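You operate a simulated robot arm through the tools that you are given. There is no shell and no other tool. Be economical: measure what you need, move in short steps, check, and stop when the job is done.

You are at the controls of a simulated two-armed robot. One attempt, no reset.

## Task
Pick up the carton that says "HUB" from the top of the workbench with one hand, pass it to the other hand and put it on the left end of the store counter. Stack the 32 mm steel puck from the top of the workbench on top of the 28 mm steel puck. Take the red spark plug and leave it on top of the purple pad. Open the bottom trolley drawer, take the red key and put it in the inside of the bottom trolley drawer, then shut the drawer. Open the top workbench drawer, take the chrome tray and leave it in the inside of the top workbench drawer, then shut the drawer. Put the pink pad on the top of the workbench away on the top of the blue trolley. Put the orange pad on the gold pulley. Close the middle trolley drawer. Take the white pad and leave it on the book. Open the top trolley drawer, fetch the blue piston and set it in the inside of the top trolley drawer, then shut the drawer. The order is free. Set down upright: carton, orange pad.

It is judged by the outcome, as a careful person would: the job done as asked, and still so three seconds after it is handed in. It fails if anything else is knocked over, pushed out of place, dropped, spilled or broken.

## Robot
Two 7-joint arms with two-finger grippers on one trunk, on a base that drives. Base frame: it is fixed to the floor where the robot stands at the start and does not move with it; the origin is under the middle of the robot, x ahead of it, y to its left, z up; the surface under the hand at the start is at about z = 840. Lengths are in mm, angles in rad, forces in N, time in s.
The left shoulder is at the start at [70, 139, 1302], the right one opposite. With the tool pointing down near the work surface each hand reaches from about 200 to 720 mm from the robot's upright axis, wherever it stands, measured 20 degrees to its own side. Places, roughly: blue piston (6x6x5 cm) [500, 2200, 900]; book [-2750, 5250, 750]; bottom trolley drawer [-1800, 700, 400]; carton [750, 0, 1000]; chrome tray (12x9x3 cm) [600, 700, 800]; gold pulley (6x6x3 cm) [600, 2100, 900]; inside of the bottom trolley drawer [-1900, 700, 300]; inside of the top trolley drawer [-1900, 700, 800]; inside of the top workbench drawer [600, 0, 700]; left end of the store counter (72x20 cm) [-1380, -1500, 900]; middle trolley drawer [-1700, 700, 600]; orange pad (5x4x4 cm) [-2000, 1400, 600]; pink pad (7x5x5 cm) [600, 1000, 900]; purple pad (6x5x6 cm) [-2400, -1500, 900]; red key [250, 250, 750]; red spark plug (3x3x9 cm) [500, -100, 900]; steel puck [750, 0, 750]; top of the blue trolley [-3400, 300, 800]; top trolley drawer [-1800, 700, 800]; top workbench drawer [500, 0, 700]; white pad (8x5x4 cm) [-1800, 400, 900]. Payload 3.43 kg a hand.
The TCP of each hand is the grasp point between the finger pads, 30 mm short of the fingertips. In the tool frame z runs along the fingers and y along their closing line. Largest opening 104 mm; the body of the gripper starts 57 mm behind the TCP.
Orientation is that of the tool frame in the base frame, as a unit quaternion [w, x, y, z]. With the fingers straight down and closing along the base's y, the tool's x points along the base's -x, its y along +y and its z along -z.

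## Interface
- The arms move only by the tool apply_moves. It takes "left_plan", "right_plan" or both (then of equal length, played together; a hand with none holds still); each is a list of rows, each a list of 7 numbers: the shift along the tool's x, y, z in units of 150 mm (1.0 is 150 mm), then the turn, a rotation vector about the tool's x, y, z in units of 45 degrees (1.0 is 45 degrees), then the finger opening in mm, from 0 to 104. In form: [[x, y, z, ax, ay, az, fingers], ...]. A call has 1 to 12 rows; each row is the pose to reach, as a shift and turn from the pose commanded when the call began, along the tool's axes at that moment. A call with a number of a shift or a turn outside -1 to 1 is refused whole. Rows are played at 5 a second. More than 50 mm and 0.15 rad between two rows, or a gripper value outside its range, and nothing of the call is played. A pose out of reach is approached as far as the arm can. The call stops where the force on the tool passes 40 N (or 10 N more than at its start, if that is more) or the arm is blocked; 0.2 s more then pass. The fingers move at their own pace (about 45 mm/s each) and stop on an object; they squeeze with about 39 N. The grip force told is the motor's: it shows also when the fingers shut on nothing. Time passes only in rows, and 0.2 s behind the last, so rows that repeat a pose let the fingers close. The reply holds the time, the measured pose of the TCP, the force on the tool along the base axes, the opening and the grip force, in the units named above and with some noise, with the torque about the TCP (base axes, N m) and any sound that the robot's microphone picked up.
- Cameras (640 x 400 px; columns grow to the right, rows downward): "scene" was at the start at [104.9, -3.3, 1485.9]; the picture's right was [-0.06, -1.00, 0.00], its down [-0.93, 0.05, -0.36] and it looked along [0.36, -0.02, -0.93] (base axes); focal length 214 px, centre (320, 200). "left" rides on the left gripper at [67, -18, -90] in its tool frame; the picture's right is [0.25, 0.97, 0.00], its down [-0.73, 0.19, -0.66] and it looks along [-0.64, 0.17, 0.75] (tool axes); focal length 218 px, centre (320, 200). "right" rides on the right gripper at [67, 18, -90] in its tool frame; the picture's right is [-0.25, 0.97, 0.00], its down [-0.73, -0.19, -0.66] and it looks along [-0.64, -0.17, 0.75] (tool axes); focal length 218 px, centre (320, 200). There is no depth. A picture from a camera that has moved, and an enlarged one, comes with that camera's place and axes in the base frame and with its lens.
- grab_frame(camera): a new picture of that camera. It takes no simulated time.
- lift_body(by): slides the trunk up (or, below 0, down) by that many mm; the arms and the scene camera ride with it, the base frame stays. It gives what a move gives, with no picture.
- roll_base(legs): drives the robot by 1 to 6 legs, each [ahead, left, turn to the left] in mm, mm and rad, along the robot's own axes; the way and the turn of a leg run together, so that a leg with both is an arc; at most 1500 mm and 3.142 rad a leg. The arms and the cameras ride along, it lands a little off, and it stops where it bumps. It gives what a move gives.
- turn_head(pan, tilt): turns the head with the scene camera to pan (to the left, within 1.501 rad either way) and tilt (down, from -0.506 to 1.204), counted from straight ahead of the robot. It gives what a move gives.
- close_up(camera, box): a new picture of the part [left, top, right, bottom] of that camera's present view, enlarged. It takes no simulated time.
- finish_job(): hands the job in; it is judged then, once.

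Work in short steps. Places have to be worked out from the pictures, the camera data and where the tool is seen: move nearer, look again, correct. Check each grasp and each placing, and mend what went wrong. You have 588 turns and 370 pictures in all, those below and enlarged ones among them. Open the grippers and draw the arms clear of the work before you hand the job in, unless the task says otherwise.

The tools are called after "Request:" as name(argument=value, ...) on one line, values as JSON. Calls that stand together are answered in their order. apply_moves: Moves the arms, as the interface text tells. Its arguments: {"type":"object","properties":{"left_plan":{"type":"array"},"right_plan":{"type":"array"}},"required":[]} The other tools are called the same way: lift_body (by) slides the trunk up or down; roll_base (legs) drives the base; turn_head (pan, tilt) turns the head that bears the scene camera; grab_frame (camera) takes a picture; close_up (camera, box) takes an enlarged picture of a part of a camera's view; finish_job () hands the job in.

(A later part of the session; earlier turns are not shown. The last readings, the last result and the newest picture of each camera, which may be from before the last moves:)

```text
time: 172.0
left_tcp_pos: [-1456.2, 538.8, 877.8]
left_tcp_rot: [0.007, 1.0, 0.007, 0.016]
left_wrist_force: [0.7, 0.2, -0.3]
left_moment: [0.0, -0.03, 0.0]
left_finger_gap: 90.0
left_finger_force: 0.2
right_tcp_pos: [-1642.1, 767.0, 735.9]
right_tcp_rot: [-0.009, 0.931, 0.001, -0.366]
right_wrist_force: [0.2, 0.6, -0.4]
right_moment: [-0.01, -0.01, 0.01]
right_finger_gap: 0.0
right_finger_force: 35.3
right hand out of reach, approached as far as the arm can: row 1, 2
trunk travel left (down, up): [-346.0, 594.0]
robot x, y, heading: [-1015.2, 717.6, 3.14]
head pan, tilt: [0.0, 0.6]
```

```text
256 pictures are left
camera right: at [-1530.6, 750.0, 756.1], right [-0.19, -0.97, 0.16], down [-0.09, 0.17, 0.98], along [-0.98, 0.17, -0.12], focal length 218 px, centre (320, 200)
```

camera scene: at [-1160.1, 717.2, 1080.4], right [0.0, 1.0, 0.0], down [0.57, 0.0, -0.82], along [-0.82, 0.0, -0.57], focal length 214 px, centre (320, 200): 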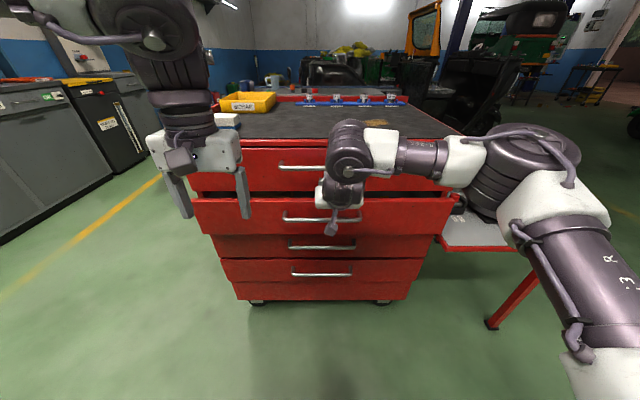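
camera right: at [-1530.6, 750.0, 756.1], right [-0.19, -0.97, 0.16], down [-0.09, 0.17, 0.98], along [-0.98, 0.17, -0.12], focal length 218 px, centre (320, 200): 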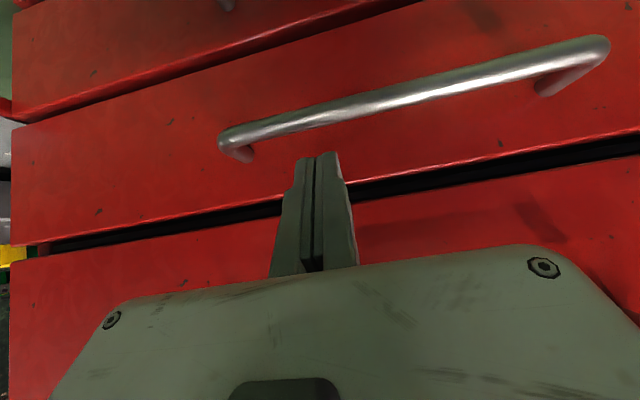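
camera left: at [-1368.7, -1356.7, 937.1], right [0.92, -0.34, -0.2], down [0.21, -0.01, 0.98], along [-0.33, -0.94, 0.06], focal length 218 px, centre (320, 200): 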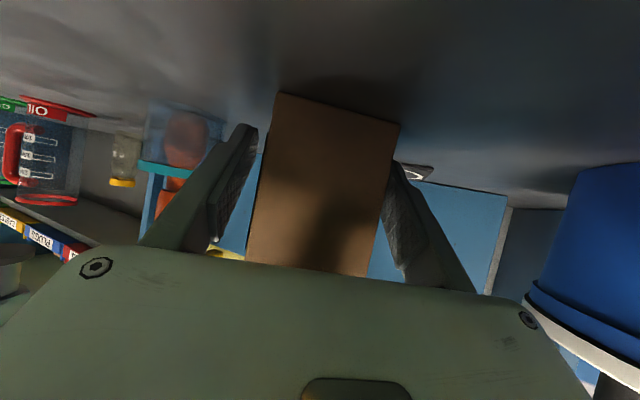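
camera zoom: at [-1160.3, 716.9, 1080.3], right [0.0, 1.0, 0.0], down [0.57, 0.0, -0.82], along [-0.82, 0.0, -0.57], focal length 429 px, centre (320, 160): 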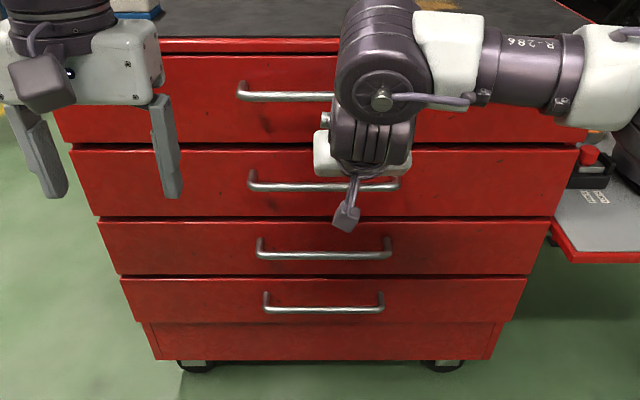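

The middle drawer is flush. I back up, restore the right hand to tool-down and raise the trunk to work on the trolley top.

Request:
roll_base(legs=[[-150, 0, 0]])

Request:
apply_moves(right_plan=[[0, 0, -0.1, 0, 0.17, 0, 60], [0, 0, -0.2, 0, 0.34, 0, 60], [0, 0, -0.3, 0, 0.51, 0, 60], [0, 0, -0.4, 0, 0.68, 0, 60], [0, 0, -0.5, 0, 0.84, 0, 60], [0, 0, -0.6, 0, 0.96, 0, 60]])

Request:
lift_body(by=250)

Request:
turn_head(pan=0, tilt=0.5)

Request:
grab_frame(camera="scene")

```text
time: 173.4
left_tcp_pos: [-1305.2, 537.6, 878.7]
left_tcp_rot: [0.007, 1.0, 0.009, 0.014]
left_wrist_force: [-0.4, -0.3, -0.2]
left_moment: [-0.02, 0.01, -0.03]
left_finger_gap: 90.0
left_finger_force: 0.1
right_tcp_pos: [-1491.2, 764.4, 737.2]
right_tcp_rot: [-0.009, 0.93, 0.003, -0.366]
right_wrist_force: [0.3, -0.1, 0.0]
right_moment: [0.01, -0.02, -0.01]
right_finger_gap: 0.0
right_finger_force: 34.4
trunk travel left (down, up): [-346.0, 594.0]
robot x, y, heading: [-869.6, 715.6, -3.14]
head pan, tilt: [0.0, 0.6]
```

```text
time: 174.8
left_tcp_pos: [-1305.7, 537.0, 878.1]
left_tcp_rot: [0.006, 1.0, 0.009, 0.016]
left_wrist_force: [0.5, -0.3, 0.2]
left_moment: [0.0, 0.01, 0.01]
left_finger_gap: 89.9
left_finger_force: 0.1
right_tcp_pos: [-1431.6, 763.1, 804.2]
right_tcp_rot: [-0.008, 1.0, 0.001, 0.002]
right_wrist_force: [0.0, -0.2, -0.3]
right_moment: [0.0, 0.0, 0.01]
right_finger_gap: 60.1
right_finger_force: 0.0
trunk travel left (down, up): [-346.0, 594.0]
robot x, y, heading: [-870.2, 719.3, -3.137]
head pan, tilt: [0.0, 0.6]
```

```text
time: 177.3
left_tcp_pos: [-1305.4, 537.0, 1127.8]
left_tcp_rot: [0.007, 1.0, 0.009, 0.016]
left_wrist_force: [0.4, 0.1, -0.2]
left_moment: [0.0, 0.01, 0.01]
left_finger_gap: 89.9
left_finger_force: 0.2
right_tcp_pos: [-1430.9, 762.5, 1052.9]
right_tcp_rot: [-0.009, 1.0, 0.001, 0.002]
right_wrist_force: [0.1, 0.5, 0.0]
right_moment: [-0.01, -0.01, 0.01]
right_finger_gap: 60.1
right_finger_force: 0.1
trunk travel left (down, up): [-596.0, 344.0]
robot x, y, heading: [-871.6, 715.1, -3.141]
head pan, tilt: [0.0, 0.6]
```

```text
time: 178.0
left_tcp_pos: [-1304.6, 537.4, 1127.9]
left_tcp_rot: [0.007, 1.0, 0.009, 0.016]
left_wrist_force: [0.2, -0.6, -0.5]
left_moment: [0.0, 0.01, 0.02]
left_finger_gap: 89.9
left_finger_force: 0.1
right_tcp_pos: [-1431.6, 763.4, 1053.0]
right_tcp_rot: [-0.009, 1.0, 0.001, 0.002]
right_wrist_force: [0.0, 0.7, -0.1]
right_moment: [0.02, 0.03, 0.01]
right_finger_gap: 60.0
right_finger_force: 0.0
trunk travel left (down, up): [-596.0, 344.0]
robot x, y, heading: [-868.6, 718.7, -3.136]
head pan, tilt: [0.0, 0.499]
```

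```text
255 pictures are left
camera scene: at [-1012.7, 716.4, 1339.5], right [0.0, 1.0, 0.0], down [0.48, 0.0, -0.88], along [-0.88, 0.0, -0.48], focal length 214 px, centre (320, 200)
```

scene: 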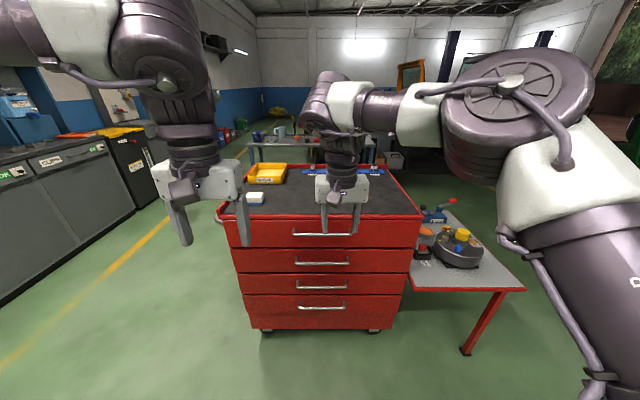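

Zoom on the white pad and on the side table.

Request:
close_up(camera="scene", box=[210, 150, 430, 230])

Request:
close_up(camera="scene", box=[390, 180, 550, 300])

```text
2.91 times, centred on (320, 190) of scene
camera zoom: at [-1012.7, 716.4, 1339.5], right [0.0, 1.0, 0.0], down [0.48, 0.0, -0.88], along [-0.88, 0.0, -0.48], focal length 624 px, centre (320, 229)
```

zoom: 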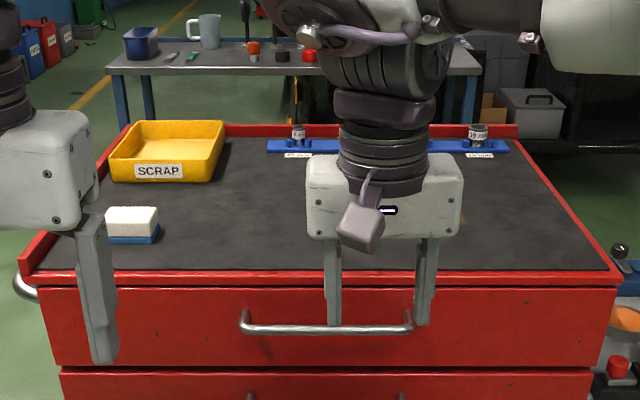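

```text
3.33 times, centred on (470, 240) of scene
camera zoom: at [-1012.7, 716.4, 1339.5], right [0.0, 1.0, 0.0], down [0.48, 0.0, -0.88], along [-0.88, 0.0, -0.48], focal length 715 px, centre (-180, 67)
```

zoom: 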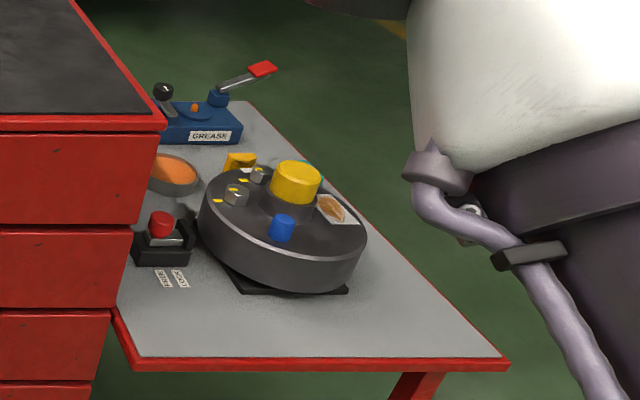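

White pad ≈[-1838,438], z 880–920. I drive forward 400 mm and view it with the left hand camera.

Request:
roll_base(legs=[[400, 0, 0]])

Request:
grab_frame(camera="left")

Request:
grab_frame(camera="scene")

```text
time: 180.5
left_tcp_pos: [-1709.0, 541.4, 1128.4]
left_tcp_rot: [0.007, 1.0, 0.005, 0.016]
left_wrist_force: [-0.4, 0.7, 0.9]
left_moment: [-0.02, 0.02, -0.01]
left_finger_gap: 89.8
left_finger_force: 0.0
right_tcp_pos: [-1832.5, 767.9, 1053.4]
right_tcp_rot: [-0.01, 1.0, -0.003, 0.001]
right_wrist_force: [0.4, 0.0, 0.3]
right_moment: [0.01, 0.0, 0.0]
right_finger_gap: 60.0
right_finger_force: 0.0
trunk travel left (down, up): [-596.0, 344.0]
robot x, y, heading: [-1271.8, 719.4, 3.134]
head pan, tilt: [0.0, 0.499]
```

```text
252 pictures are left
camera left: at [-1645.1, 561.9, 1219.5], right [0.26, -0.97, 0.02], down [-0.75, -0.19, 0.64], along [-0.61, -0.18, -0.77], focal length 218 px, centre (320, 200)
```

left: 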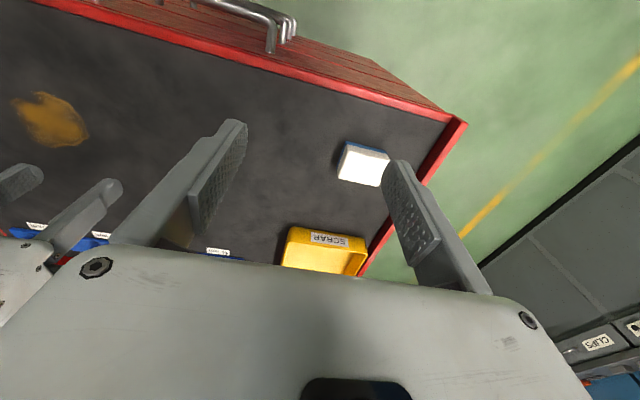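

```text
251 pictures are left
camera scene: at [-1414.8, 718.2, 1339.6], right [0.01, 1.0, 0.0], down [0.48, 0.0, -0.88], along [-0.88, 0.01, -0.48], focal length 214 px, centre (320, 200)
```

scene: 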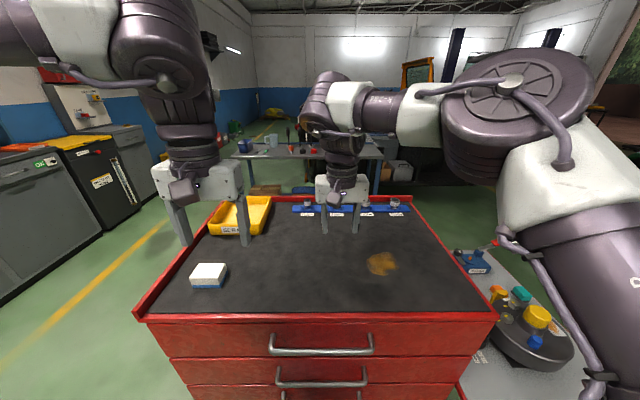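

White pad ≈[-1808,440]. I move the left hand above it.

Request:
apply_moves(left_plan=[[-0.2, 0.2, 0, 0, 0, 0, 104], [-0.4, 0.4, 0.1, 0, 0, 0, 104], [-0.55, 0.57, 0.3, 0, 0, 0, 104], [-0.66, 0.673, 0.5, 0, 0, 0, 104], [-0.66, 0.673, 0.8, 0, 0, 0, 104]])

Request:
grab_frame(camera="left")

Request:
close_up(camera="scene", box=[130, 200, 290, 320])

```text
time: 181.7
left_tcp_pos: [-1802.7, 436.7, 1006.9]
left_tcp_rot: [0.005, 1.0, 0.004, 0.016]
left_wrist_force: [0.1, -0.2, 0.1]
left_moment: [-0.01, 0.0, 0.01]
left_finger_gap: 104.1
left_finger_force: 0.1
right_tcp_pos: [-1834.1, 767.0, 1052.7]
right_tcp_rot: [-0.01, 1.0, -0.003, 0.002]
right_wrist_force: [-0.7, -0.2, -0.3]
right_moment: [-0.01, -0.01, -0.03]
right_finger_gap: 60.0
right_finger_force: 0.0
trunk travel left (down, up): [-596.0, 344.0]
robot x, y, heading: [-1272.8, 714.9, 3.137]
head pan, tilt: [0.0, 0.499]
```

```text
250 pictures are left
camera left: at [-1738.5, 456.9, 1097.5], right [0.26, -0.97, 0.02], down [-0.75, -0.19, 0.64], along [-0.61, -0.18, -0.77], focal length 218 px, centre (320, 200)
```

left: 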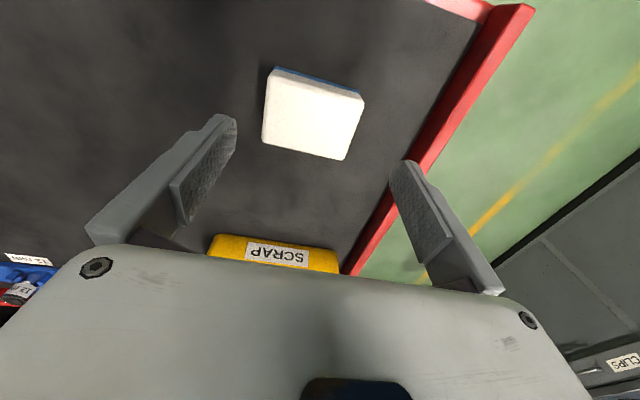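

```text
3.33 times, centred on (210, 260) of scene
camera zoom: at [-1416.5, 716.6, 1339.5], right [0.01, 1.0, 0.0], down [0.48, 0.0, -0.88], along [-0.88, 0.01, -0.48], focal length 715 px, centre (687, 0)
```

zoom: 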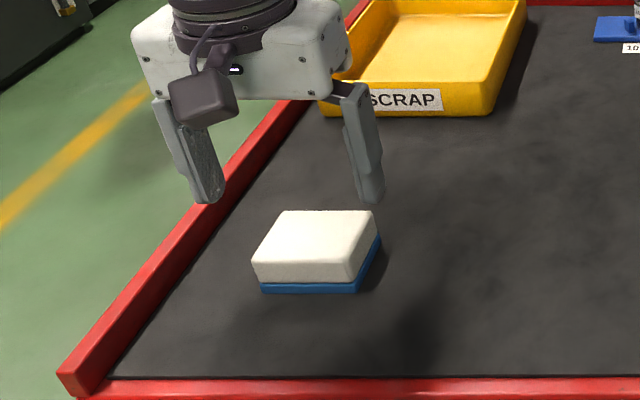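

Pad centre ≈[-1803,443]; the mat may be near z 900. I descend to z≈945 and check.

Request:
apply_moves(left_plan=[[0, -0.04, 0.2, 0, 0, 0, 104], [0, -0.04, 0.413, 0, 0, 0, 104]])

Request:
close_up(camera="scene", box=[130, 200, 290, 320])

Request:
grab_frame(camera="left")

```text
time: 182.3
left_tcp_pos: [-1803.4, 441.3, 943.4]
left_tcp_rot: [0.007, 1.0, 0.004, 0.016]
left_wrist_force: [-0.3, 0.3, 0.2]
left_moment: [0.0, -0.01, 0.02]
left_finger_gap: 104.1
left_finger_force: 0.0
right_tcp_pos: [-1834.5, 767.8, 1053.4]
right_tcp_rot: [-0.009, 1.0, -0.004, 0.002]
right_wrist_force: [0.0, 0.6, 0.3]
right_moment: [-0.01, -0.02, 0.01]
right_finger_gap: 60.1
right_finger_force: 0.0
trunk travel left (down, up): [-596.0, 344.0]
robot x, y, heading: [-1273.5, 716.9, 3.141]
head pan, tilt: [0.0, 0.499]
```

```text
3.33 times, centred on (210, 260) of scene
camera zoom: at [-1416.5, 716.9, 1339.4], right [0.01, 1.0, 0.0], down [0.48, 0.0, -0.88], along [-0.88, 0.01, -0.48], focal length 715 px, centre (687, 0)
```

zoom: 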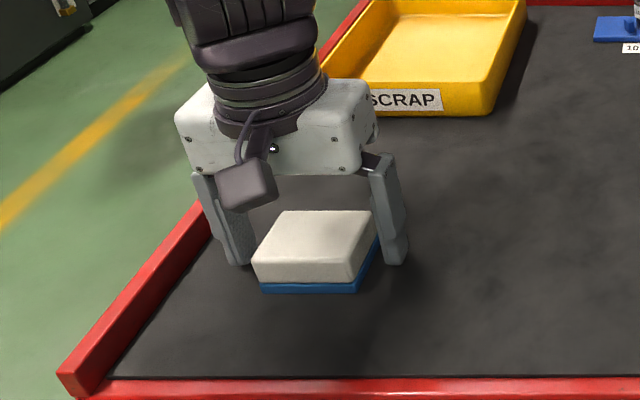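

```text
247 pictures are left
camera left: at [-1738.5, 462.1, 1035.2], right [0.26, -0.96, 0.02], down [-0.75, -0.19, 0.64], along [-0.61, -0.18, -0.77], focal length 218 px, centre (320, 200)
```

left: 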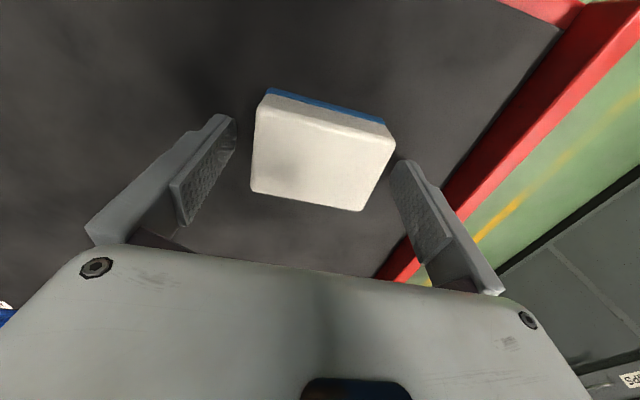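

Top is at z≈921, so the mat is ≈880. I descend to TCP ≈914 and close.

Request:
apply_moves(left_plan=[[0.02, -0.02, 0.1, 0, 0, 0, 104], [0.02, -0.02, 0.19, 0, 0, 0, 104], [0.02, -0.02, 0.19, 0, 0, 0, 60], [0.02, -0.02, 0.19, 0, 0, 0, 60], [0.02, -0.02, 0.19, 0, 0, 0, 60]])

Request:
close_up(camera="scene", box=[130, 200, 290, 320])

```text
time: 182.8
left_tcp_pos: [-1798.5, 448.2, 937.7]
left_tcp_rot: [0.0, 1.0, 0.004, 0.004]
left_wrist_force: [9.3, -1.1, 22.6]
left_moment: [0.79, -0.08, 0.03]
left_finger_gap: 98.3
left_finger_force: 0.1
right_tcp_pos: [-1831.3, 768.0, 1054.8]
right_tcp_rot: [-0.009, 1.0, -0.003, 0.001]
right_wrist_force: [-0.2, -1.4, 0.6]
right_moment: [-0.02, -0.03, 0.0]
right_finger_gap: 59.9
right_finger_force: 0.0
trunk travel left (down, up): [-596.0, 344.0]
robot x, y, heading: [-1273.5, 717.7, 3.133]
head pan, tilt: [0.0, 0.499]
stopped in row 2 (left hand): the force on the tool passed its limit at 49 N (the readings are from after the stop); the commanded pose is now the measured one
```

```text
3.33 times, centred on (210, 260) of scene
camera zoom: at [-1411.5, 717.5, 1340.3], right [0.01, 1.0, 0.0], down [0.48, 0.0, -0.88], along [-0.88, 0.0, -0.48], focal length 715 px, centre (687, 0)
```

zoom: 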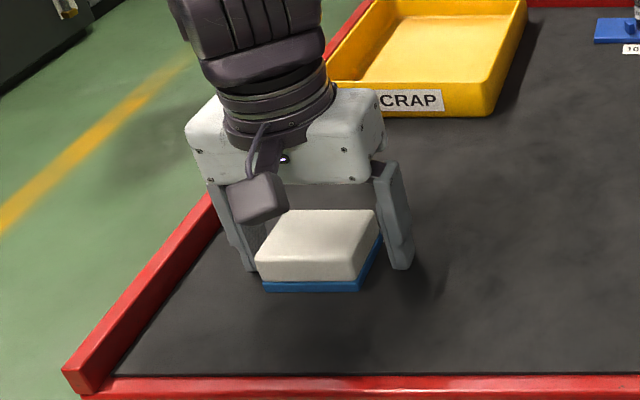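

The tips met the mat (z≈905). I rise 4 mm and close.

Request:
apply_moves(left_plan=[[0, 0, -0.03, 0, 0, 0, 104], [0, 0, -0.03, 0, 0, 0, 60], [0, 0, -0.03, 0, 0, 0, 60], [0, 0, -0.03, 0, 0, 0, 60]])

Request:
apply_moves(left_plan=[[0, 0, -0.3, 0, 0, 0, 60], [0, 0, -0.6, 0, 0, 0, 60], [0, 0, -0.9, 0, 0, 0, 60]])

Request:
grab_frame(camera="left")

```text
time: 183.8
left_tcp_pos: [-1803.1, 447.2, 939.5]
left_tcp_rot: [0.002, 1.0, 0.005, 0.007]
left_wrist_force: [-0.4, 0.0, 0.5]
left_moment: [0.0, 0.0, 0.01]
left_finger_gap: 69.5
left_finger_force: 36.8
right_tcp_pos: [-1834.9, 768.7, 1053.2]
right_tcp_rot: [-0.009, 1.0, -0.003, 0.003]
right_wrist_force: [-0.2, 0.5, 0.4]
right_moment: [-0.02, -0.01, -0.02]
right_finger_gap: 59.9
right_finger_force: 0.1
trunk travel left (down, up): [-596.0, 344.0]
robot x, y, heading: [-1276.3, 716.8, 3.138]
head pan, tilt: [0.0, 0.499]
```

```text
time: 184.6
left_tcp_pos: [-1803.5, 449.6, 1077.2]
left_tcp_rot: [0.002, 1.0, 0.004, 0.006]
left_wrist_force: [-0.5, -0.4, -1.0]
left_moment: [-0.02, 0.0, 0.0]
left_finger_gap: 69.0
left_finger_force: 39.0
right_tcp_pos: [-1832.8, 768.5, 1053.3]
right_tcp_rot: [-0.008, 1.0, -0.003, 0.001]
right_wrist_force: [0.2, 0.5, 0.3]
right_moment: [-0.01, 0.01, -0.01]
right_finger_gap: 60.1
right_finger_force: 0.0
trunk travel left (down, up): [-596.0, 344.0]
robot x, y, heading: [-1273.9, 721.9, 3.138]
head pan, tilt: [0.0, 0.499]
```

```text
245 pictures are left
camera left: at [-1738.2, 470.2, 1167.9], right [0.26, -0.97, 0.01], down [-0.74, -0.19, 0.65], along [-0.62, -0.17, -0.76], focal length 218 px, centre (320, 200)
```

left: 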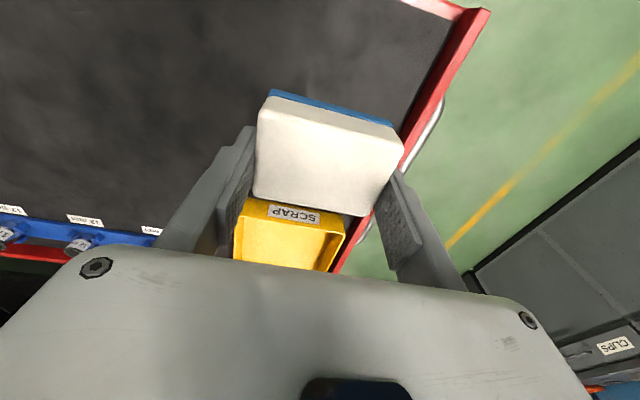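

White pad held. I back up, drive right to face the side table and look for the orange pad.

Request:
roll_base(legs=[[-250, 0, 0], [0, -600, 0]])

Request:
turn_head(pan=0.1, tilt=0.6)

Request:
grab_frame(camera="scene")

Request:
close_up(camera="scene", box=[200, 120, 440, 270])

```text
time: 189.4
left_tcp_pos: [-1548.4, 1050.3, 1076.4]
left_tcp_rot: [0.001, 1.0, 0.003, 0.007]
left_wrist_force: [-0.3, -0.1, -0.6]
left_moment: [0.03, -0.01, -0.04]
left_finger_gap: 69.3
left_finger_force: 38.9
right_tcp_pos: [-1576.7, 1370.2, 1053.6]
right_tcp_rot: [-0.008, 1.0, -0.003, 0.002]
right_wrist_force: [0.5, 0.5, 0.2]
right_moment: [-0.03, 0.01, 0.0]
right_finger_gap: 59.9
right_finger_force: 0.0
trunk travel left (down, up): [-596.0, 344.0]
robot x, y, heading: [-1011.6, 1320.7, 3.138]
head pan, tilt: [0.0, 0.499]
```

```text
time: 190.1
left_tcp_pos: [-1547.3, 1051.0, 1076.3]
left_tcp_rot: [0.002, 1.0, 0.003, 0.007]
left_wrist_force: [-0.2, 1.4, 0.3]
left_moment: [0.01, 0.01, 0.01]
left_finger_gap: 69.1
left_finger_force: 39.8
right_tcp_pos: [-1576.8, 1369.8, 1053.5]
right_tcp_rot: [-0.009, 1.0, -0.004, 0.002]
right_wrist_force: [-0.5, -0.3, 0.3]
right_moment: [0.01, 0.0, 0.03]
right_finger_gap: 60.0
right_finger_force: 0.0
trunk travel left (down, up): [-596.0, 344.0]
robot x, y, heading: [-1014.4, 1320.6, 3.135]
head pan, tilt: [0.099, 0.6]
```

```text
244 pictures are left
camera scene: at [-1155.1, 1311.0, 1330.5], right [-0.09, 1.0, 0.0], down [0.56, 0.05, -0.83], along [-0.82, -0.08, -0.56], focal length 214 px, centre (320, 200)
```

scene: 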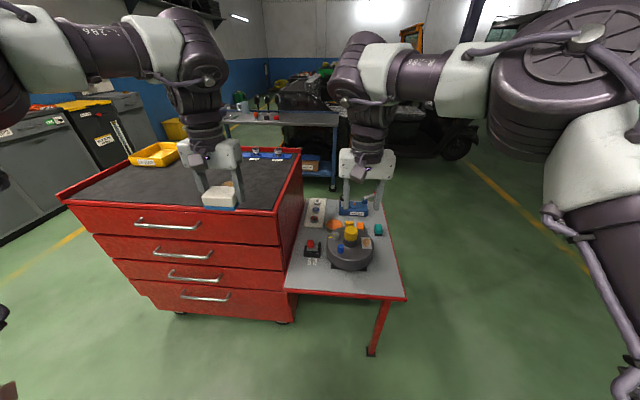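

```text
2.67 times, centred on (320, 195) of scene
camera zoom: at [-1155.1, 1311.0, 1330.5], right [-0.09, 1.0, 0.0], down [0.56, 0.05, -0.83], along [-0.82, -0.08, -0.56], focal length 572 px, centre (320, 213)
```

zoom: 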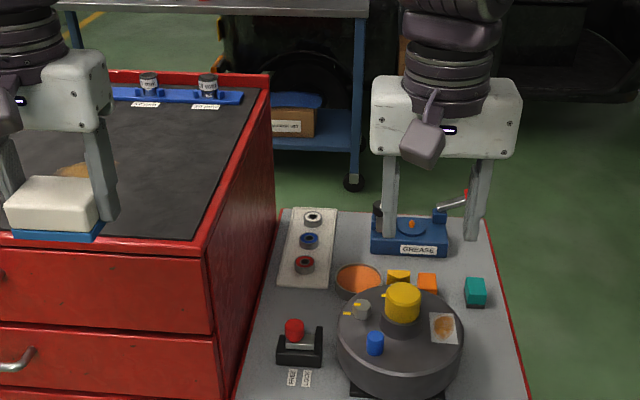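

The orange block (≈[-1955,1430]) lies behind the drum on the table. I go around to the table's +y side and face -y.

Request:
roll_base(legs=[[0, -720, 0], [900, 0, 0], [0, 0, 1.575]])

Request:
turn_head(pan=0, tilt=0.8)

Request:
grab_frame(camera="scene")

Request:
grab_frame(camera="right")

```text
time: 202.3
left_tcp_pos: [-1639.1, 1530.4, 1075.9]
left_tcp_rot: [-0.004, 0.702, 0.712, 0.006]
left_wrist_force: [-0.3, -0.4, -0.9]
left_moment: [-0.01, 0.01, 0.0]
left_finger_gap: 69.1
left_finger_force: 38.8
right_tcp_pos: [-1959.4, 1498.6, 1053.1]
right_tcp_rot: [-0.007, 0.708, 0.707, -0.006]
right_wrist_force: [0.0, 0.0, -0.4]
right_moment: [0.01, -0.02, 0.03]
right_finger_gap: 60.0
right_finger_force: 0.0
trunk travel left (down, up): [-596.0, 344.0]
robot x, y, heading: [-1912.5, 2056.1, -1.566]
head pan, tilt: [0.099, 0.6]
```

```text
time: 203.0
left_tcp_pos: [-1638.7, 1529.3, 1075.6]
left_tcp_rot: [-0.004, 0.702, 0.712, 0.006]
left_wrist_force: [0.0, -0.8, -0.6]
left_moment: [0.0, -0.01, 0.0]
left_finger_gap: 68.8
left_finger_force: 39.1
right_tcp_pos: [-1957.8, 1498.6, 1053.8]
right_tcp_rot: [-0.008, 0.708, 0.706, -0.004]
right_wrist_force: [-0.3, 0.3, 1.1]
right_moment: [0.01, 0.01, 0.03]
right_finger_gap: 60.1
right_finger_force: 0.2
trunk travel left (down, up): [-596.0, 344.0]
robot x, y, heading: [-1912.1, 2060.0, -1.573]
head pan, tilt: [0.0, 0.799]
```

```text
242 pictures are left
camera scene: at [-1912.2, 1928.8, 1313.6], right [-1.0, 0.0, 0.0], down [0.0, 0.72, -0.7], along [0.0, -0.7, -0.72], focal length 214 px, centre (320, 200)
```

scene: 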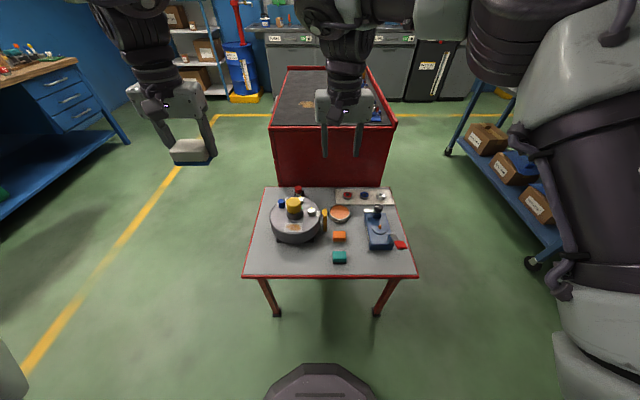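

```text
241 pictures are left
camera right: at [-1938.1, 1566.3, 1143.2], right [0.97, -0.25, -0.02], down [-0.18, -0.73, 0.66], along [-0.18, -0.63, -0.75], focal length 218 px, centre (320, 200)
```

right: 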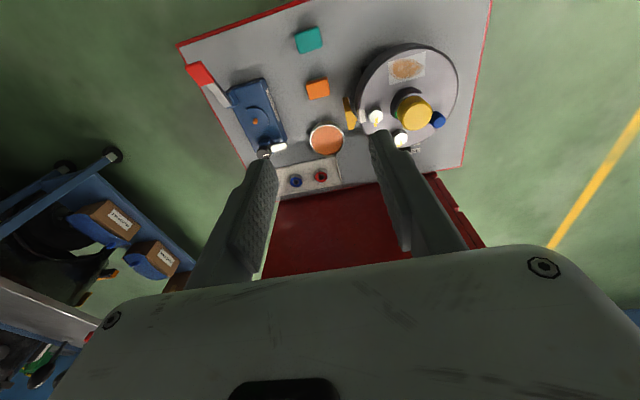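

The orange pad is near [-1990,1441], top ≈600. I drive 80 mm closer, lower the trunk 300 mm and look.

Request:
roll_base(legs=[[80, 0, 0]])

Request:
lift_body(by=-300)

Request:
grab_frame(camera="right")

Request:
close_up(camera="scene", box=[220, 130, 440, 290])

```text
time: 204.1
left_tcp_pos: [-1638.7, 1450.8, 1076.9]
left_tcp_rot: [-0.003, 0.701, 0.713, 0.006]
left_wrist_force: [0.4, -0.8, -0.2]
left_moment: [0.02, 0.0, 0.01]
left_finger_gap: 69.0
left_finger_force: 38.7
right_tcp_pos: [-1957.7, 1419.7, 1053.5]
right_tcp_rot: [-0.007, 0.707, 0.707, -0.005]
right_wrist_force: [-0.1, -0.1, 0.0]
right_moment: [0.04, 0.02, 0.0]
right_finger_gap: 60.0
right_finger_force: 0.0
trunk travel left (down, up): [-596.0, 344.0]
robot x, y, heading: [-1909.0, 1983.2, -1.572]
head pan, tilt: [0.0, 0.799]
```

```text
time: 207.1
left_tcp_pos: [-1638.2, 1452.3, 775.9]
left_tcp_rot: [-0.003, 0.702, 0.712, 0.006]
left_wrist_force: [-0.6, -0.3, 0.0]
left_moment: [-0.01, 0.0, -0.02]
left_finger_gap: 69.2
left_finger_force: 38.6
right_tcp_pos: [-1957.8, 1419.4, 753.7]
right_tcp_rot: [-0.008, 0.707, 0.707, -0.005]
right_wrist_force: [0.4, -0.5, 0.4]
right_moment: [0.03, 0.02, 0.04]
right_finger_gap: 60.0
right_finger_force: 0.1
trunk travel left (down, up): [-296.0, 644.0]
robot x, y, heading: [-1912.5, 1985.1, -1.573]
head pan, tilt: [0.0, 0.799]
```

```text
240 pictures are left
camera right: at [-1937.4, 1487.3, 843.4], right [0.97, -0.25, -0.02], down [-0.18, -0.73, 0.66], along [-0.18, -0.63, -0.75], focal length 218 px, centre (320, 200)
```

right: 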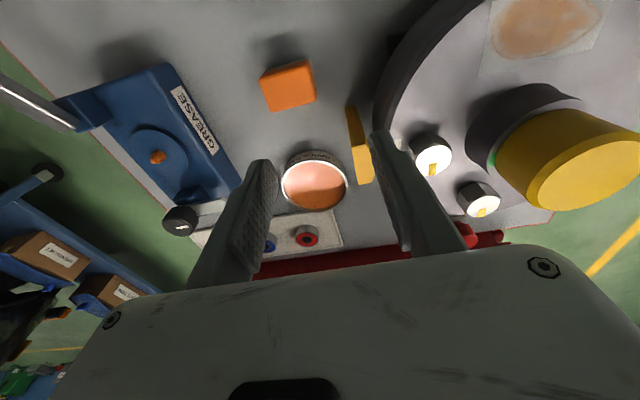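

```text
2.50 times, centred on (330, 210) of scene
camera zoom: at [-1912.1, 1849.9, 1013.6], right [-1.0, 0.0, 0.0], down [0.0, 0.72, -0.7], along [0.0, -0.7, -0.72], focal length 536 px, centre (295, 175)
```

zoom: 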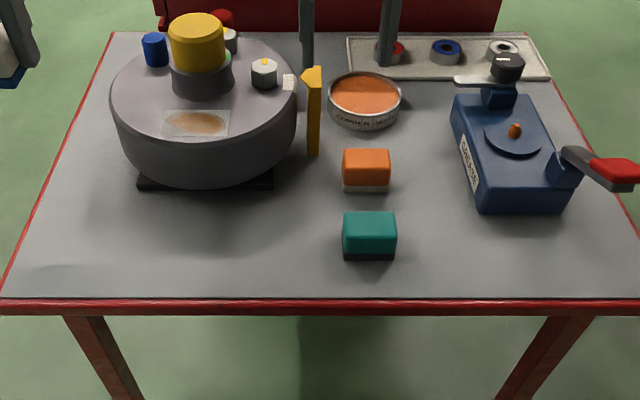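

Orange pad ≈[-1986,1442], top ≈614. I go above it and partly down, opening 80.

Request:
apply_moves(right_plan=[[0.07, -0.09, 0, 0, 0, 0, 80], [0.151, -0.187, 0.1, 0, 0, 0, 80], [0.151, -0.187, 0.35, 0, 0, 0, 80], [0.151, -0.187, 0.6, 0, 0, 0, 80]])

Request:
grab_frame(camera="right")

Request:
close_up(camera="scene", box=[280, 140, 400, 260])

```text
time: 208.1
left_tcp_pos: [-1639.0, 1450.5, 775.8]
left_tcp_rot: [-0.003, 0.701, 0.713, 0.006]
left_wrist_force: [0.4, -1.0, -0.4]
left_moment: [0.02, 0.0, 0.0]
left_finger_gap: 69.2
left_finger_force: 39.6
right_tcp_pos: [-1987.6, 1441.7, 664.1]
right_tcp_rot: [-0.007, 0.706, 0.708, -0.005]
right_wrist_force: [0.9, 0.3, 0.2]
right_moment: [-0.02, 0.01, -0.01]
right_finger_gap: 79.7
right_finger_force: 0.0
trunk travel left (down, up): [-296.0, 644.0]
robot x, y, heading: [-1913.0, 1980.2, -1.569]
head pan, tilt: [0.0, 0.799]
```

```text
238 pictures are left
camera right: at [-1968.0, 1510.0, 753.6], right [0.97, -0.25, -0.02], down [-0.18, -0.73, 0.66], along [-0.18, -0.63, -0.75], focal length 218 px, centre (320, 200)
```

right: 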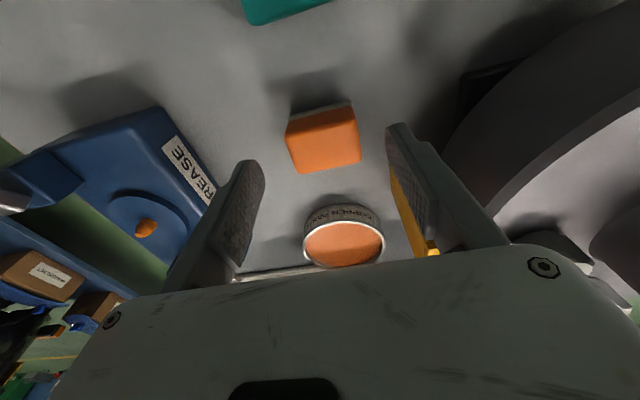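

```text
3.33 times, centred on (340, 200) of scene
camera zoom: at [-1912.5, 1849.2, 1013.6], right [-1.0, 0.0, 0.0], down [0.0, 0.72, -0.7], along [0.0, -0.7, -0.72], focal length 715 px, centre (253, 200)
```

zoom: 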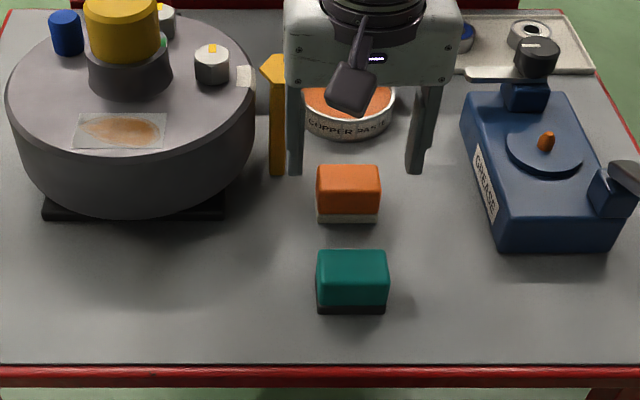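

Centered. I lower to TCP ≈611, close and lift.

Request:
apply_moves(right_plan=[[0.02, 0.013, 0.18, 0, 0, 0, 74], [0.02, 0.013, 0.34, 0, 0, 0, 74], [0.02, 0.013, 0.34, 0, 0, 0, 30], [0.02, 0.013, 0.34, 0, 0, 0, 30], [0.02, 0.013, 0.34, 0, 0, 0, 30]])

Request:
grab_frame(camera="right")

```text
time: 209.3
left_tcp_pos: [-1638.3, 1450.2, 776.6]
left_tcp_rot: [-0.004, 0.701, 0.713, 0.006]
left_wrist_force: [-0.2, 0.7, -0.1]
left_moment: [0.0, 0.03, -0.01]
left_finger_gap: 69.1
left_finger_force: 38.7
right_tcp_pos: [-1986.4, 1445.7, 613.7]
right_tcp_rot: [-0.007, 0.707, 0.707, -0.006]
right_wrist_force: [-0.1, 0.5, -0.2]
right_moment: [-0.01, -0.04, 0.0]
right_finger_gap: 49.2
right_finger_force: 39.3
trunk travel left (down, up): [-296.0, 644.0]
robot x, y, heading: [-1912.3, 1984.5, -1.567]
head pan, tilt: [0.0, 0.799]
```

```text
236 pictures are left
camera right: at [-1966.4, 1512.9, 703.6], right [0.97, -0.25, -0.02], down [-0.18, -0.73, 0.66], along [-0.18, -0.63, -0.75], focal length 218 px, centre (320, 200)
```

right: 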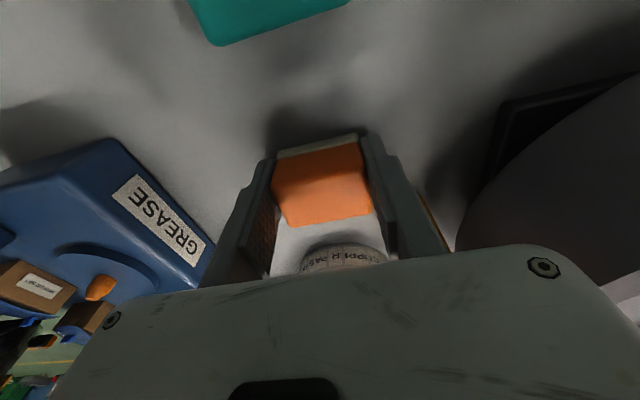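

Gripped (49 mm). I lift it 150 mm and raise the trunk.

Request:
apply_moves(right_plan=[[0, 0, -0.25, 0, 0, 0, 30], [0, 0, -0.5, 0, 0, 0, 30], [0, 0, -0.8, 0, 0, 0, 30], [0, 0, -1.0, 0, 0, 0, 30]])

Request:
lift_body(by=300)

Request:
roll_base(legs=[[-300, 0, 0]])

Request:
turn_head(pan=-1.5, tilt=0.3)

Request:
grab_frame(camera="scene")

Request:
grab_frame(camera="right")

```text
time: 210.3
left_tcp_pos: [-1639.0, 1451.3, 775.7]
left_tcp_rot: [-0.004, 0.701, 0.713, 0.006]
left_wrist_force: [1.5, 0.1, -0.4]
left_moment: [0.01, 0.02, 0.0]
left_finger_gap: 69.0
left_finger_force: 38.7
right_tcp_pos: [-1982.0, 1445.7, 764.0]
right_tcp_rot: [-0.007, 0.707, 0.708, -0.005]
right_wrist_force: [0.4, -0.5, -0.2]
right_moment: [-0.04, 0.01, -0.01]
right_finger_gap: 48.9
right_finger_force: 39.4
trunk travel left (down, up): [-296.0, 644.0]
robot x, y, heading: [-1913.9, 1979.4, -1.566]
head pan, tilt: [0.0, 0.799]
```

```text
time: 213.3
left_tcp_pos: [-1638.4, 1451.7, 1076.7]
left_tcp_rot: [-0.005, 0.701, 0.713, 0.006]
left_wrist_force: [0.1, 1.4, -0.9]
left_moment: [-0.01, 0.0, 0.0]
left_finger_gap: 69.2
left_finger_force: 39.1
right_tcp_pos: [-1982.7, 1445.3, 1062.6]
right_tcp_rot: [-0.007, 0.708, 0.706, -0.004]
right_wrist_force: [0.1, -0.2, -1.5]
right_moment: [0.01, 0.0, -0.01]
right_finger_gap: 49.2
right_finger_force: 39.5
trunk travel left (down, up): [-596.0, 344.0]
robot x, y, heading: [-1911.2, 1979.3, -1.566]
head pan, tilt: [0.0, 0.799]
```

```text
time: 215.3
left_tcp_pos: [-1638.2, 1753.2, 1075.6]
left_tcp_rot: [-0.004, 0.701, 0.713, 0.006]
left_wrist_force: [-0.2, 1.5, -0.5]
left_moment: [-0.03, 0.03, 0.0]
left_finger_gap: 68.9
left_finger_force: 39.1
right_tcp_pos: [-1981.5, 1748.6, 1062.1]
right_tcp_rot: [-0.008, 0.706, 0.708, -0.004]
right_wrist_force: [0.1, -1.3, -0.2]
right_moment: [0.02, 0.0, -0.01]
right_finger_gap: 49.1
right_finger_force: 38.8
trunk travel left (down, up): [-596.0, 344.0]
robot x, y, heading: [-1910.8, 2284.1, -1.561]
head pan, tilt: [0.0, 0.799]
```

```text
time: 216.9
left_tcp_pos: [-1637.4, 1754.5, 1076.1]
left_tcp_rot: [-0.003, 0.701, 0.713, 0.006]
left_wrist_force: [-0.3, -0.2, -0.3]
left_moment: [0.02, -0.01, 0.0]
left_finger_gap: 69.2
left_finger_force: 39.0
right_tcp_pos: [-1981.2, 1750.3, 1061.9]
right_tcp_rot: [-0.007, 0.707, 0.707, -0.005]
right_wrist_force: [0.0, 0.5, -0.3]
right_moment: [0.01, 0.0, -0.01]
right_finger_gap: 49.0
right_finger_force: 38.2
trunk travel left (down, up): [-596.0, 344.0]
robot x, y, heading: [-1909.0, 2286.1, -1.563]
head pan, tilt: [-1.499, 0.3]
```

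```text
235 pictures are left
camera scene: at [-2005.8, 2227.0, 1357.9], right [-0.07, 1.0, 0.0], down [0.29, 0.02, -0.96], along [-0.95, -0.07, -0.3], focal length 214 px, centre (320, 200)
```

scene: 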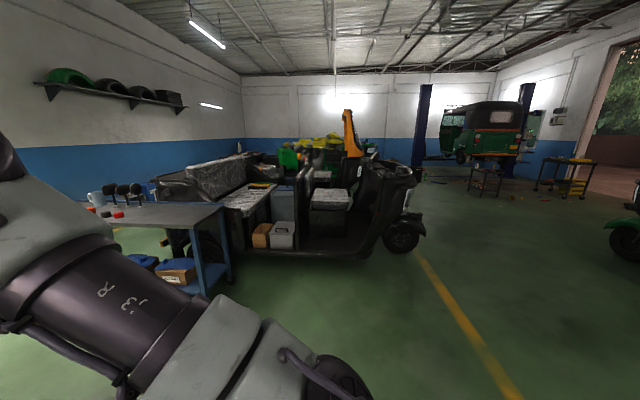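

```text
234 pictures are left
camera right: at [-1961.7, 1817.2, 1152.5], right [0.97, -0.25, -0.02], down [-0.18, -0.73, 0.66], along [-0.18, -0.63, -0.75], focal length 218 px, centre (320, 200)
```

right: 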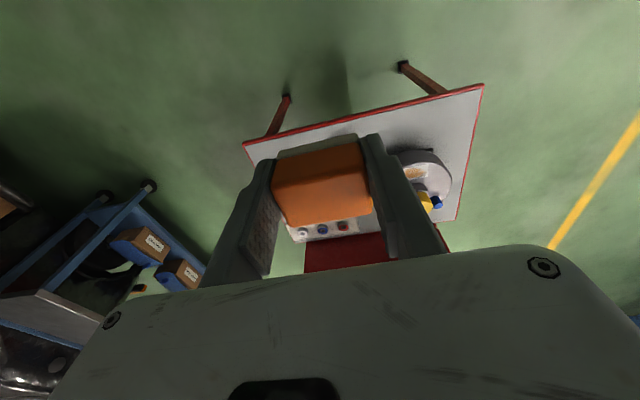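

Orange pad secure. I turn around to face +y and look toward the book's location.

Request:
roll_base(legs=[[0, 0, 3.135]])

Request:
turn_head(pan=0.15, tilt=0.2)

Request:
grab_frame(camera="scene")

```text
time: 224.6
left_tcp_pos: [-2178.1, 2818.8, 1075.8]
left_tcp_rot: [0.007, 0.709, -0.706, 0.003]
left_wrist_force: [0.7, -0.5, -0.8]
left_moment: [0.01, 0.02, 0.01]
left_finger_gap: 69.0
left_finger_force: 38.8
right_tcp_pos: [-1832.8, 2817.7, 1062.5]
right_tcp_rot: [0.004, -0.702, 0.712, -0.007]
right_wrist_force: [0.2, -0.9, -0.2]
right_moment: [-0.01, 0.02, 0.0]
right_finger_gap: 48.7
right_finger_force: 38.3
trunk travel left (down, up): [-596.0, 344.0]
robot x, y, heading: [-1911.4, 2284.5, 1.556]
head pan, tilt: [-1.499, 0.3]
```

```text
time: 226.3
left_tcp_pos: [-2176.7, 2818.8, 1076.2]
left_tcp_rot: [0.006, 0.708, -0.706, 0.004]
left_wrist_force: [-0.5, 0.1, -1.5]
left_moment: [-0.02, -0.04, 0.05]
left_finger_gap: 69.2
left_finger_force: 39.2
right_tcp_pos: [-1834.1, 2818.4, 1062.0]
right_tcp_rot: [0.006, -0.703, 0.712, -0.007]
right_wrist_force: [-0.8, -0.7, -1.1]
right_moment: [0.01, 0.02, 0.01]
right_finger_gap: 49.1
right_finger_force: 38.6
trunk travel left (down, up): [-596.0, 344.0]
robot x, y, heading: [-1910.6, 2282.4, 1.562]
head pan, tilt: [0.15, 0.201]
```

```text
233 pictures are left
camera scene: at [-1925.3, 2427.4, 1367.2], right [0.99, 0.14, 0.0], down [0.03, -0.2, -0.98], along [-0.13, 0.97, -0.2], focal length 214 px, centre (320, 200)
```

scene: 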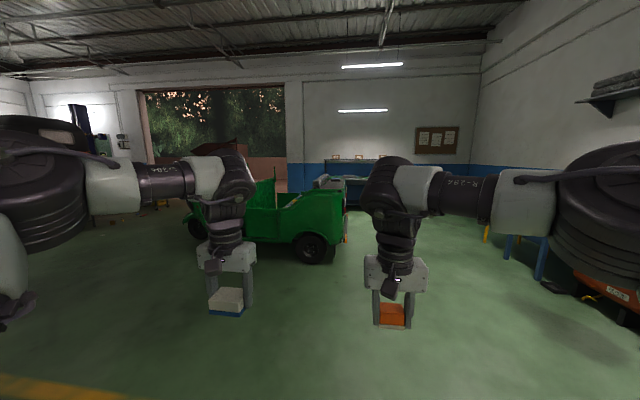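

The book's place coincides with the green vehicle; I zoom in on it.

Request:
close_up(camera="scene", box=[180, 150, 380, 270])

Request:
roll_base(legs=[[800, 200, 0]])

Request:
turn_head(pan=0.5, tilt=0.3)

Request:
grab_frame(camera="scene")

```text
3.20 times, centred on (280, 210) of scene
camera zoom: at [-1925.3, 2427.4, 1367.2], right [0.99, 0.14, 0.0], down [0.03, -0.2, -0.98], along [-0.13, 0.97, -0.2], focal length 686 px, centre (448, 168)
```

zoom: 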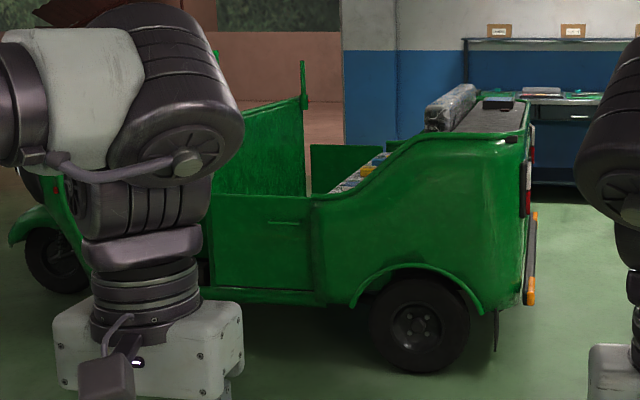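

```text
time: 230.7
left_tcp_pos: [-2365.3, 3616.1, 1076.5]
left_tcp_rot: [-0.006, -0.707, 0.707, -0.004]
left_wrist_force: [0.7, 0.2, -0.3]
left_moment: [-0.03, 0.0, 0.02]
left_finger_gap: 69.2
left_finger_force: 39.2
right_tcp_pos: [-2020.9, 3616.4, 1061.9]
right_tcp_rot: [0.004, -0.702, 0.712, -0.008]
right_wrist_force: [0.9, 0.1, 0.1]
right_moment: [0.04, -0.02, 0.01]
right_finger_gap: 49.2
right_finger_force: 38.9
trunk travel left (down, up): [-596.0, 344.0]
robot x, y, heading: [-2104.3, 3081.3, 1.56]
head pan, tilt: [0.15, 0.201]
```

```text
time: 231.5
left_tcp_pos: [-2365.3, 3614.6, 1076.9]
left_tcp_rot: [0.007, 0.708, -0.706, 0.004]
left_wrist_force: [0.4, 0.5, -1.1]
left_moment: [0.03, -0.01, 0.0]
left_finger_gap: 68.8
left_finger_force: 39.2
right_tcp_pos: [-2021.3, 3616.6, 1061.4]
right_tcp_rot: [0.005, -0.703, 0.711, -0.007]
right_wrist_force: [0.4, 0.6, 0.5]
right_moment: [0.0, -0.01, -0.01]
right_finger_gap: 49.4
right_finger_force: 39.0
trunk travel left (down, up): [-596.0, 344.0]
robot x, y, heading: [-2103.5, 3082.2, 1.565]
head pan, tilt: [0.499, 0.3]
```

```text
231 pictures are left
camera scene: at [-2144.3, 3214.8, 1357.9], right [0.88, 0.47, 0.0], down [0.14, -0.26, -0.96], along [-0.45, 0.84, -0.3], focal length 214 px, centre (320, 200)
```

scene: 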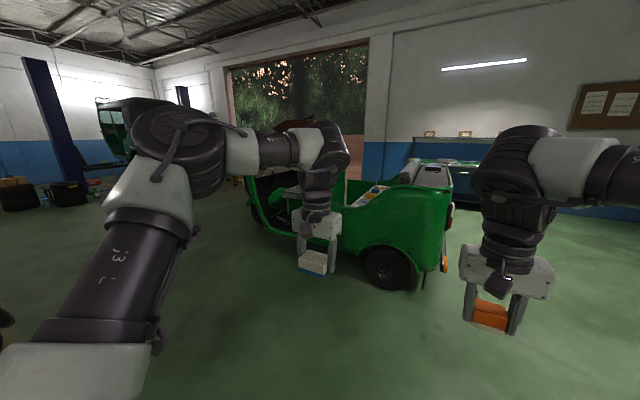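

The book seems to lie on the vehicle's rear seat. I drive closer to see over its side.

Request:
close_up(camera="scene", box=[320, 150, 460, 250])

Request:
roll_base(legs=[[800, 400, 0]])

Request:
turn_head(pan=0, tilt=0.4)

Request:
grab_frame(camera="scene")

```text
4.00 times, centred on (390, 200) of scene
camera zoom: at [-2144.3, 3214.8, 1357.9], right [0.88, 0.47, 0.0], down [0.14, -0.26, -0.96], along [-0.45, 0.84, -0.3], focal length 858 px, centre (40, 200)
```

zoom: 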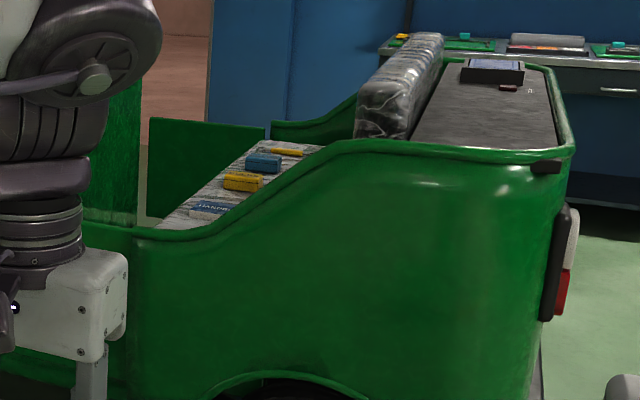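

```text
time: 236.2
left_tcp_pos: [-2747.6, 4424.4, 1076.3]
left_tcp_rot: [-0.006, -0.703, 0.711, -0.003]
left_wrist_force: [0.1, -0.5, 0.0]
left_moment: [0.01, 0.01, -0.01]
left_finger_gap: 69.1
left_finger_force: 39.3
right_tcp_pos: [-2404.7, 4419.3, 1062.8]
right_tcp_rot: [0.005, -0.698, 0.716, -0.009]
right_wrist_force: [0.2, 0.1, -0.8]
right_moment: [0.01, -0.02, 0.0]
right_finger_gap: 49.0
right_finger_force: 39.3
trunk travel left (down, up): [-596.0, 344.0]
robot x, y, heading: [-2490.5, 3885.9, 1.546]
head pan, tilt: [0.499, 0.3]
```

```text
time: 237.2
left_tcp_pos: [-2748.4, 4424.5, 1077.5]
left_tcp_rot: [-0.006, -0.702, 0.712, -0.003]
left_wrist_force: [-0.7, 0.3, 0.1]
left_moment: [-0.04, 0.0, 0.01]
left_finger_gap: 69.0
left_finger_force: 39.2
right_tcp_pos: [-2403.9, 4419.3, 1062.6]
right_tcp_rot: [0.005, -0.698, 0.716, -0.008]
right_wrist_force: [-0.1, -0.5, -0.4]
right_moment: [-0.02, 0.03, 0.02]
right_finger_gap: 49.3
right_finger_force: 39.2
trunk travel left (down, up): [-596.0, 344.0]
robot x, y, heading: [-2493.6, 3886.1, 1.545]
head pan, tilt: [0.0, 0.4]
```

```text
229 pictures are left
camera scene: at [-2487.7, 4029.7, 1348.7], right [1.0, -0.03, 0.0], down [-0.01, -0.39, -0.92], along [0.02, 0.92, -0.39], focal length 214 px, centre (320, 200)
```

scene: 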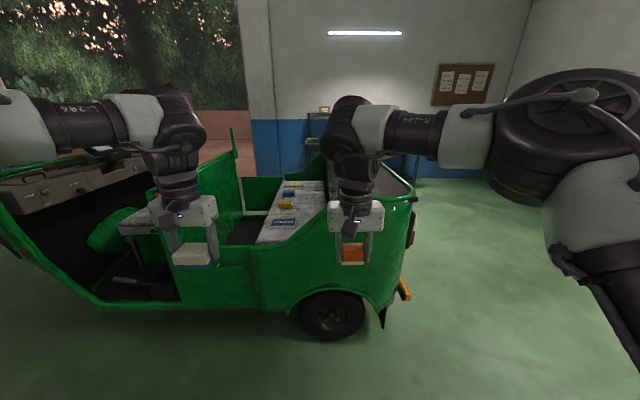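

Zoom into the seat area.

Request:
close_up(camera="scene", box=[230, 160, 350, 260])

```text
4.00 times, centred on (290, 210) of scene
camera zoom: at [-2487.7, 4029.7, 1348.7], right [1.0, -0.03, 0.0], down [-0.01, -0.39, -0.92], along [0.02, 0.92, -0.39], focal length 858 px, centre (440, 160)
```

zoom: 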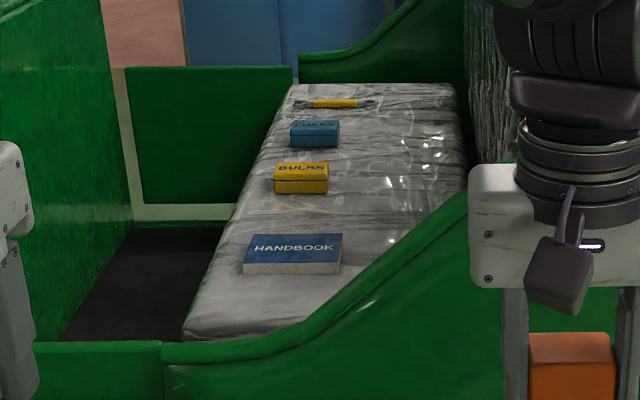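

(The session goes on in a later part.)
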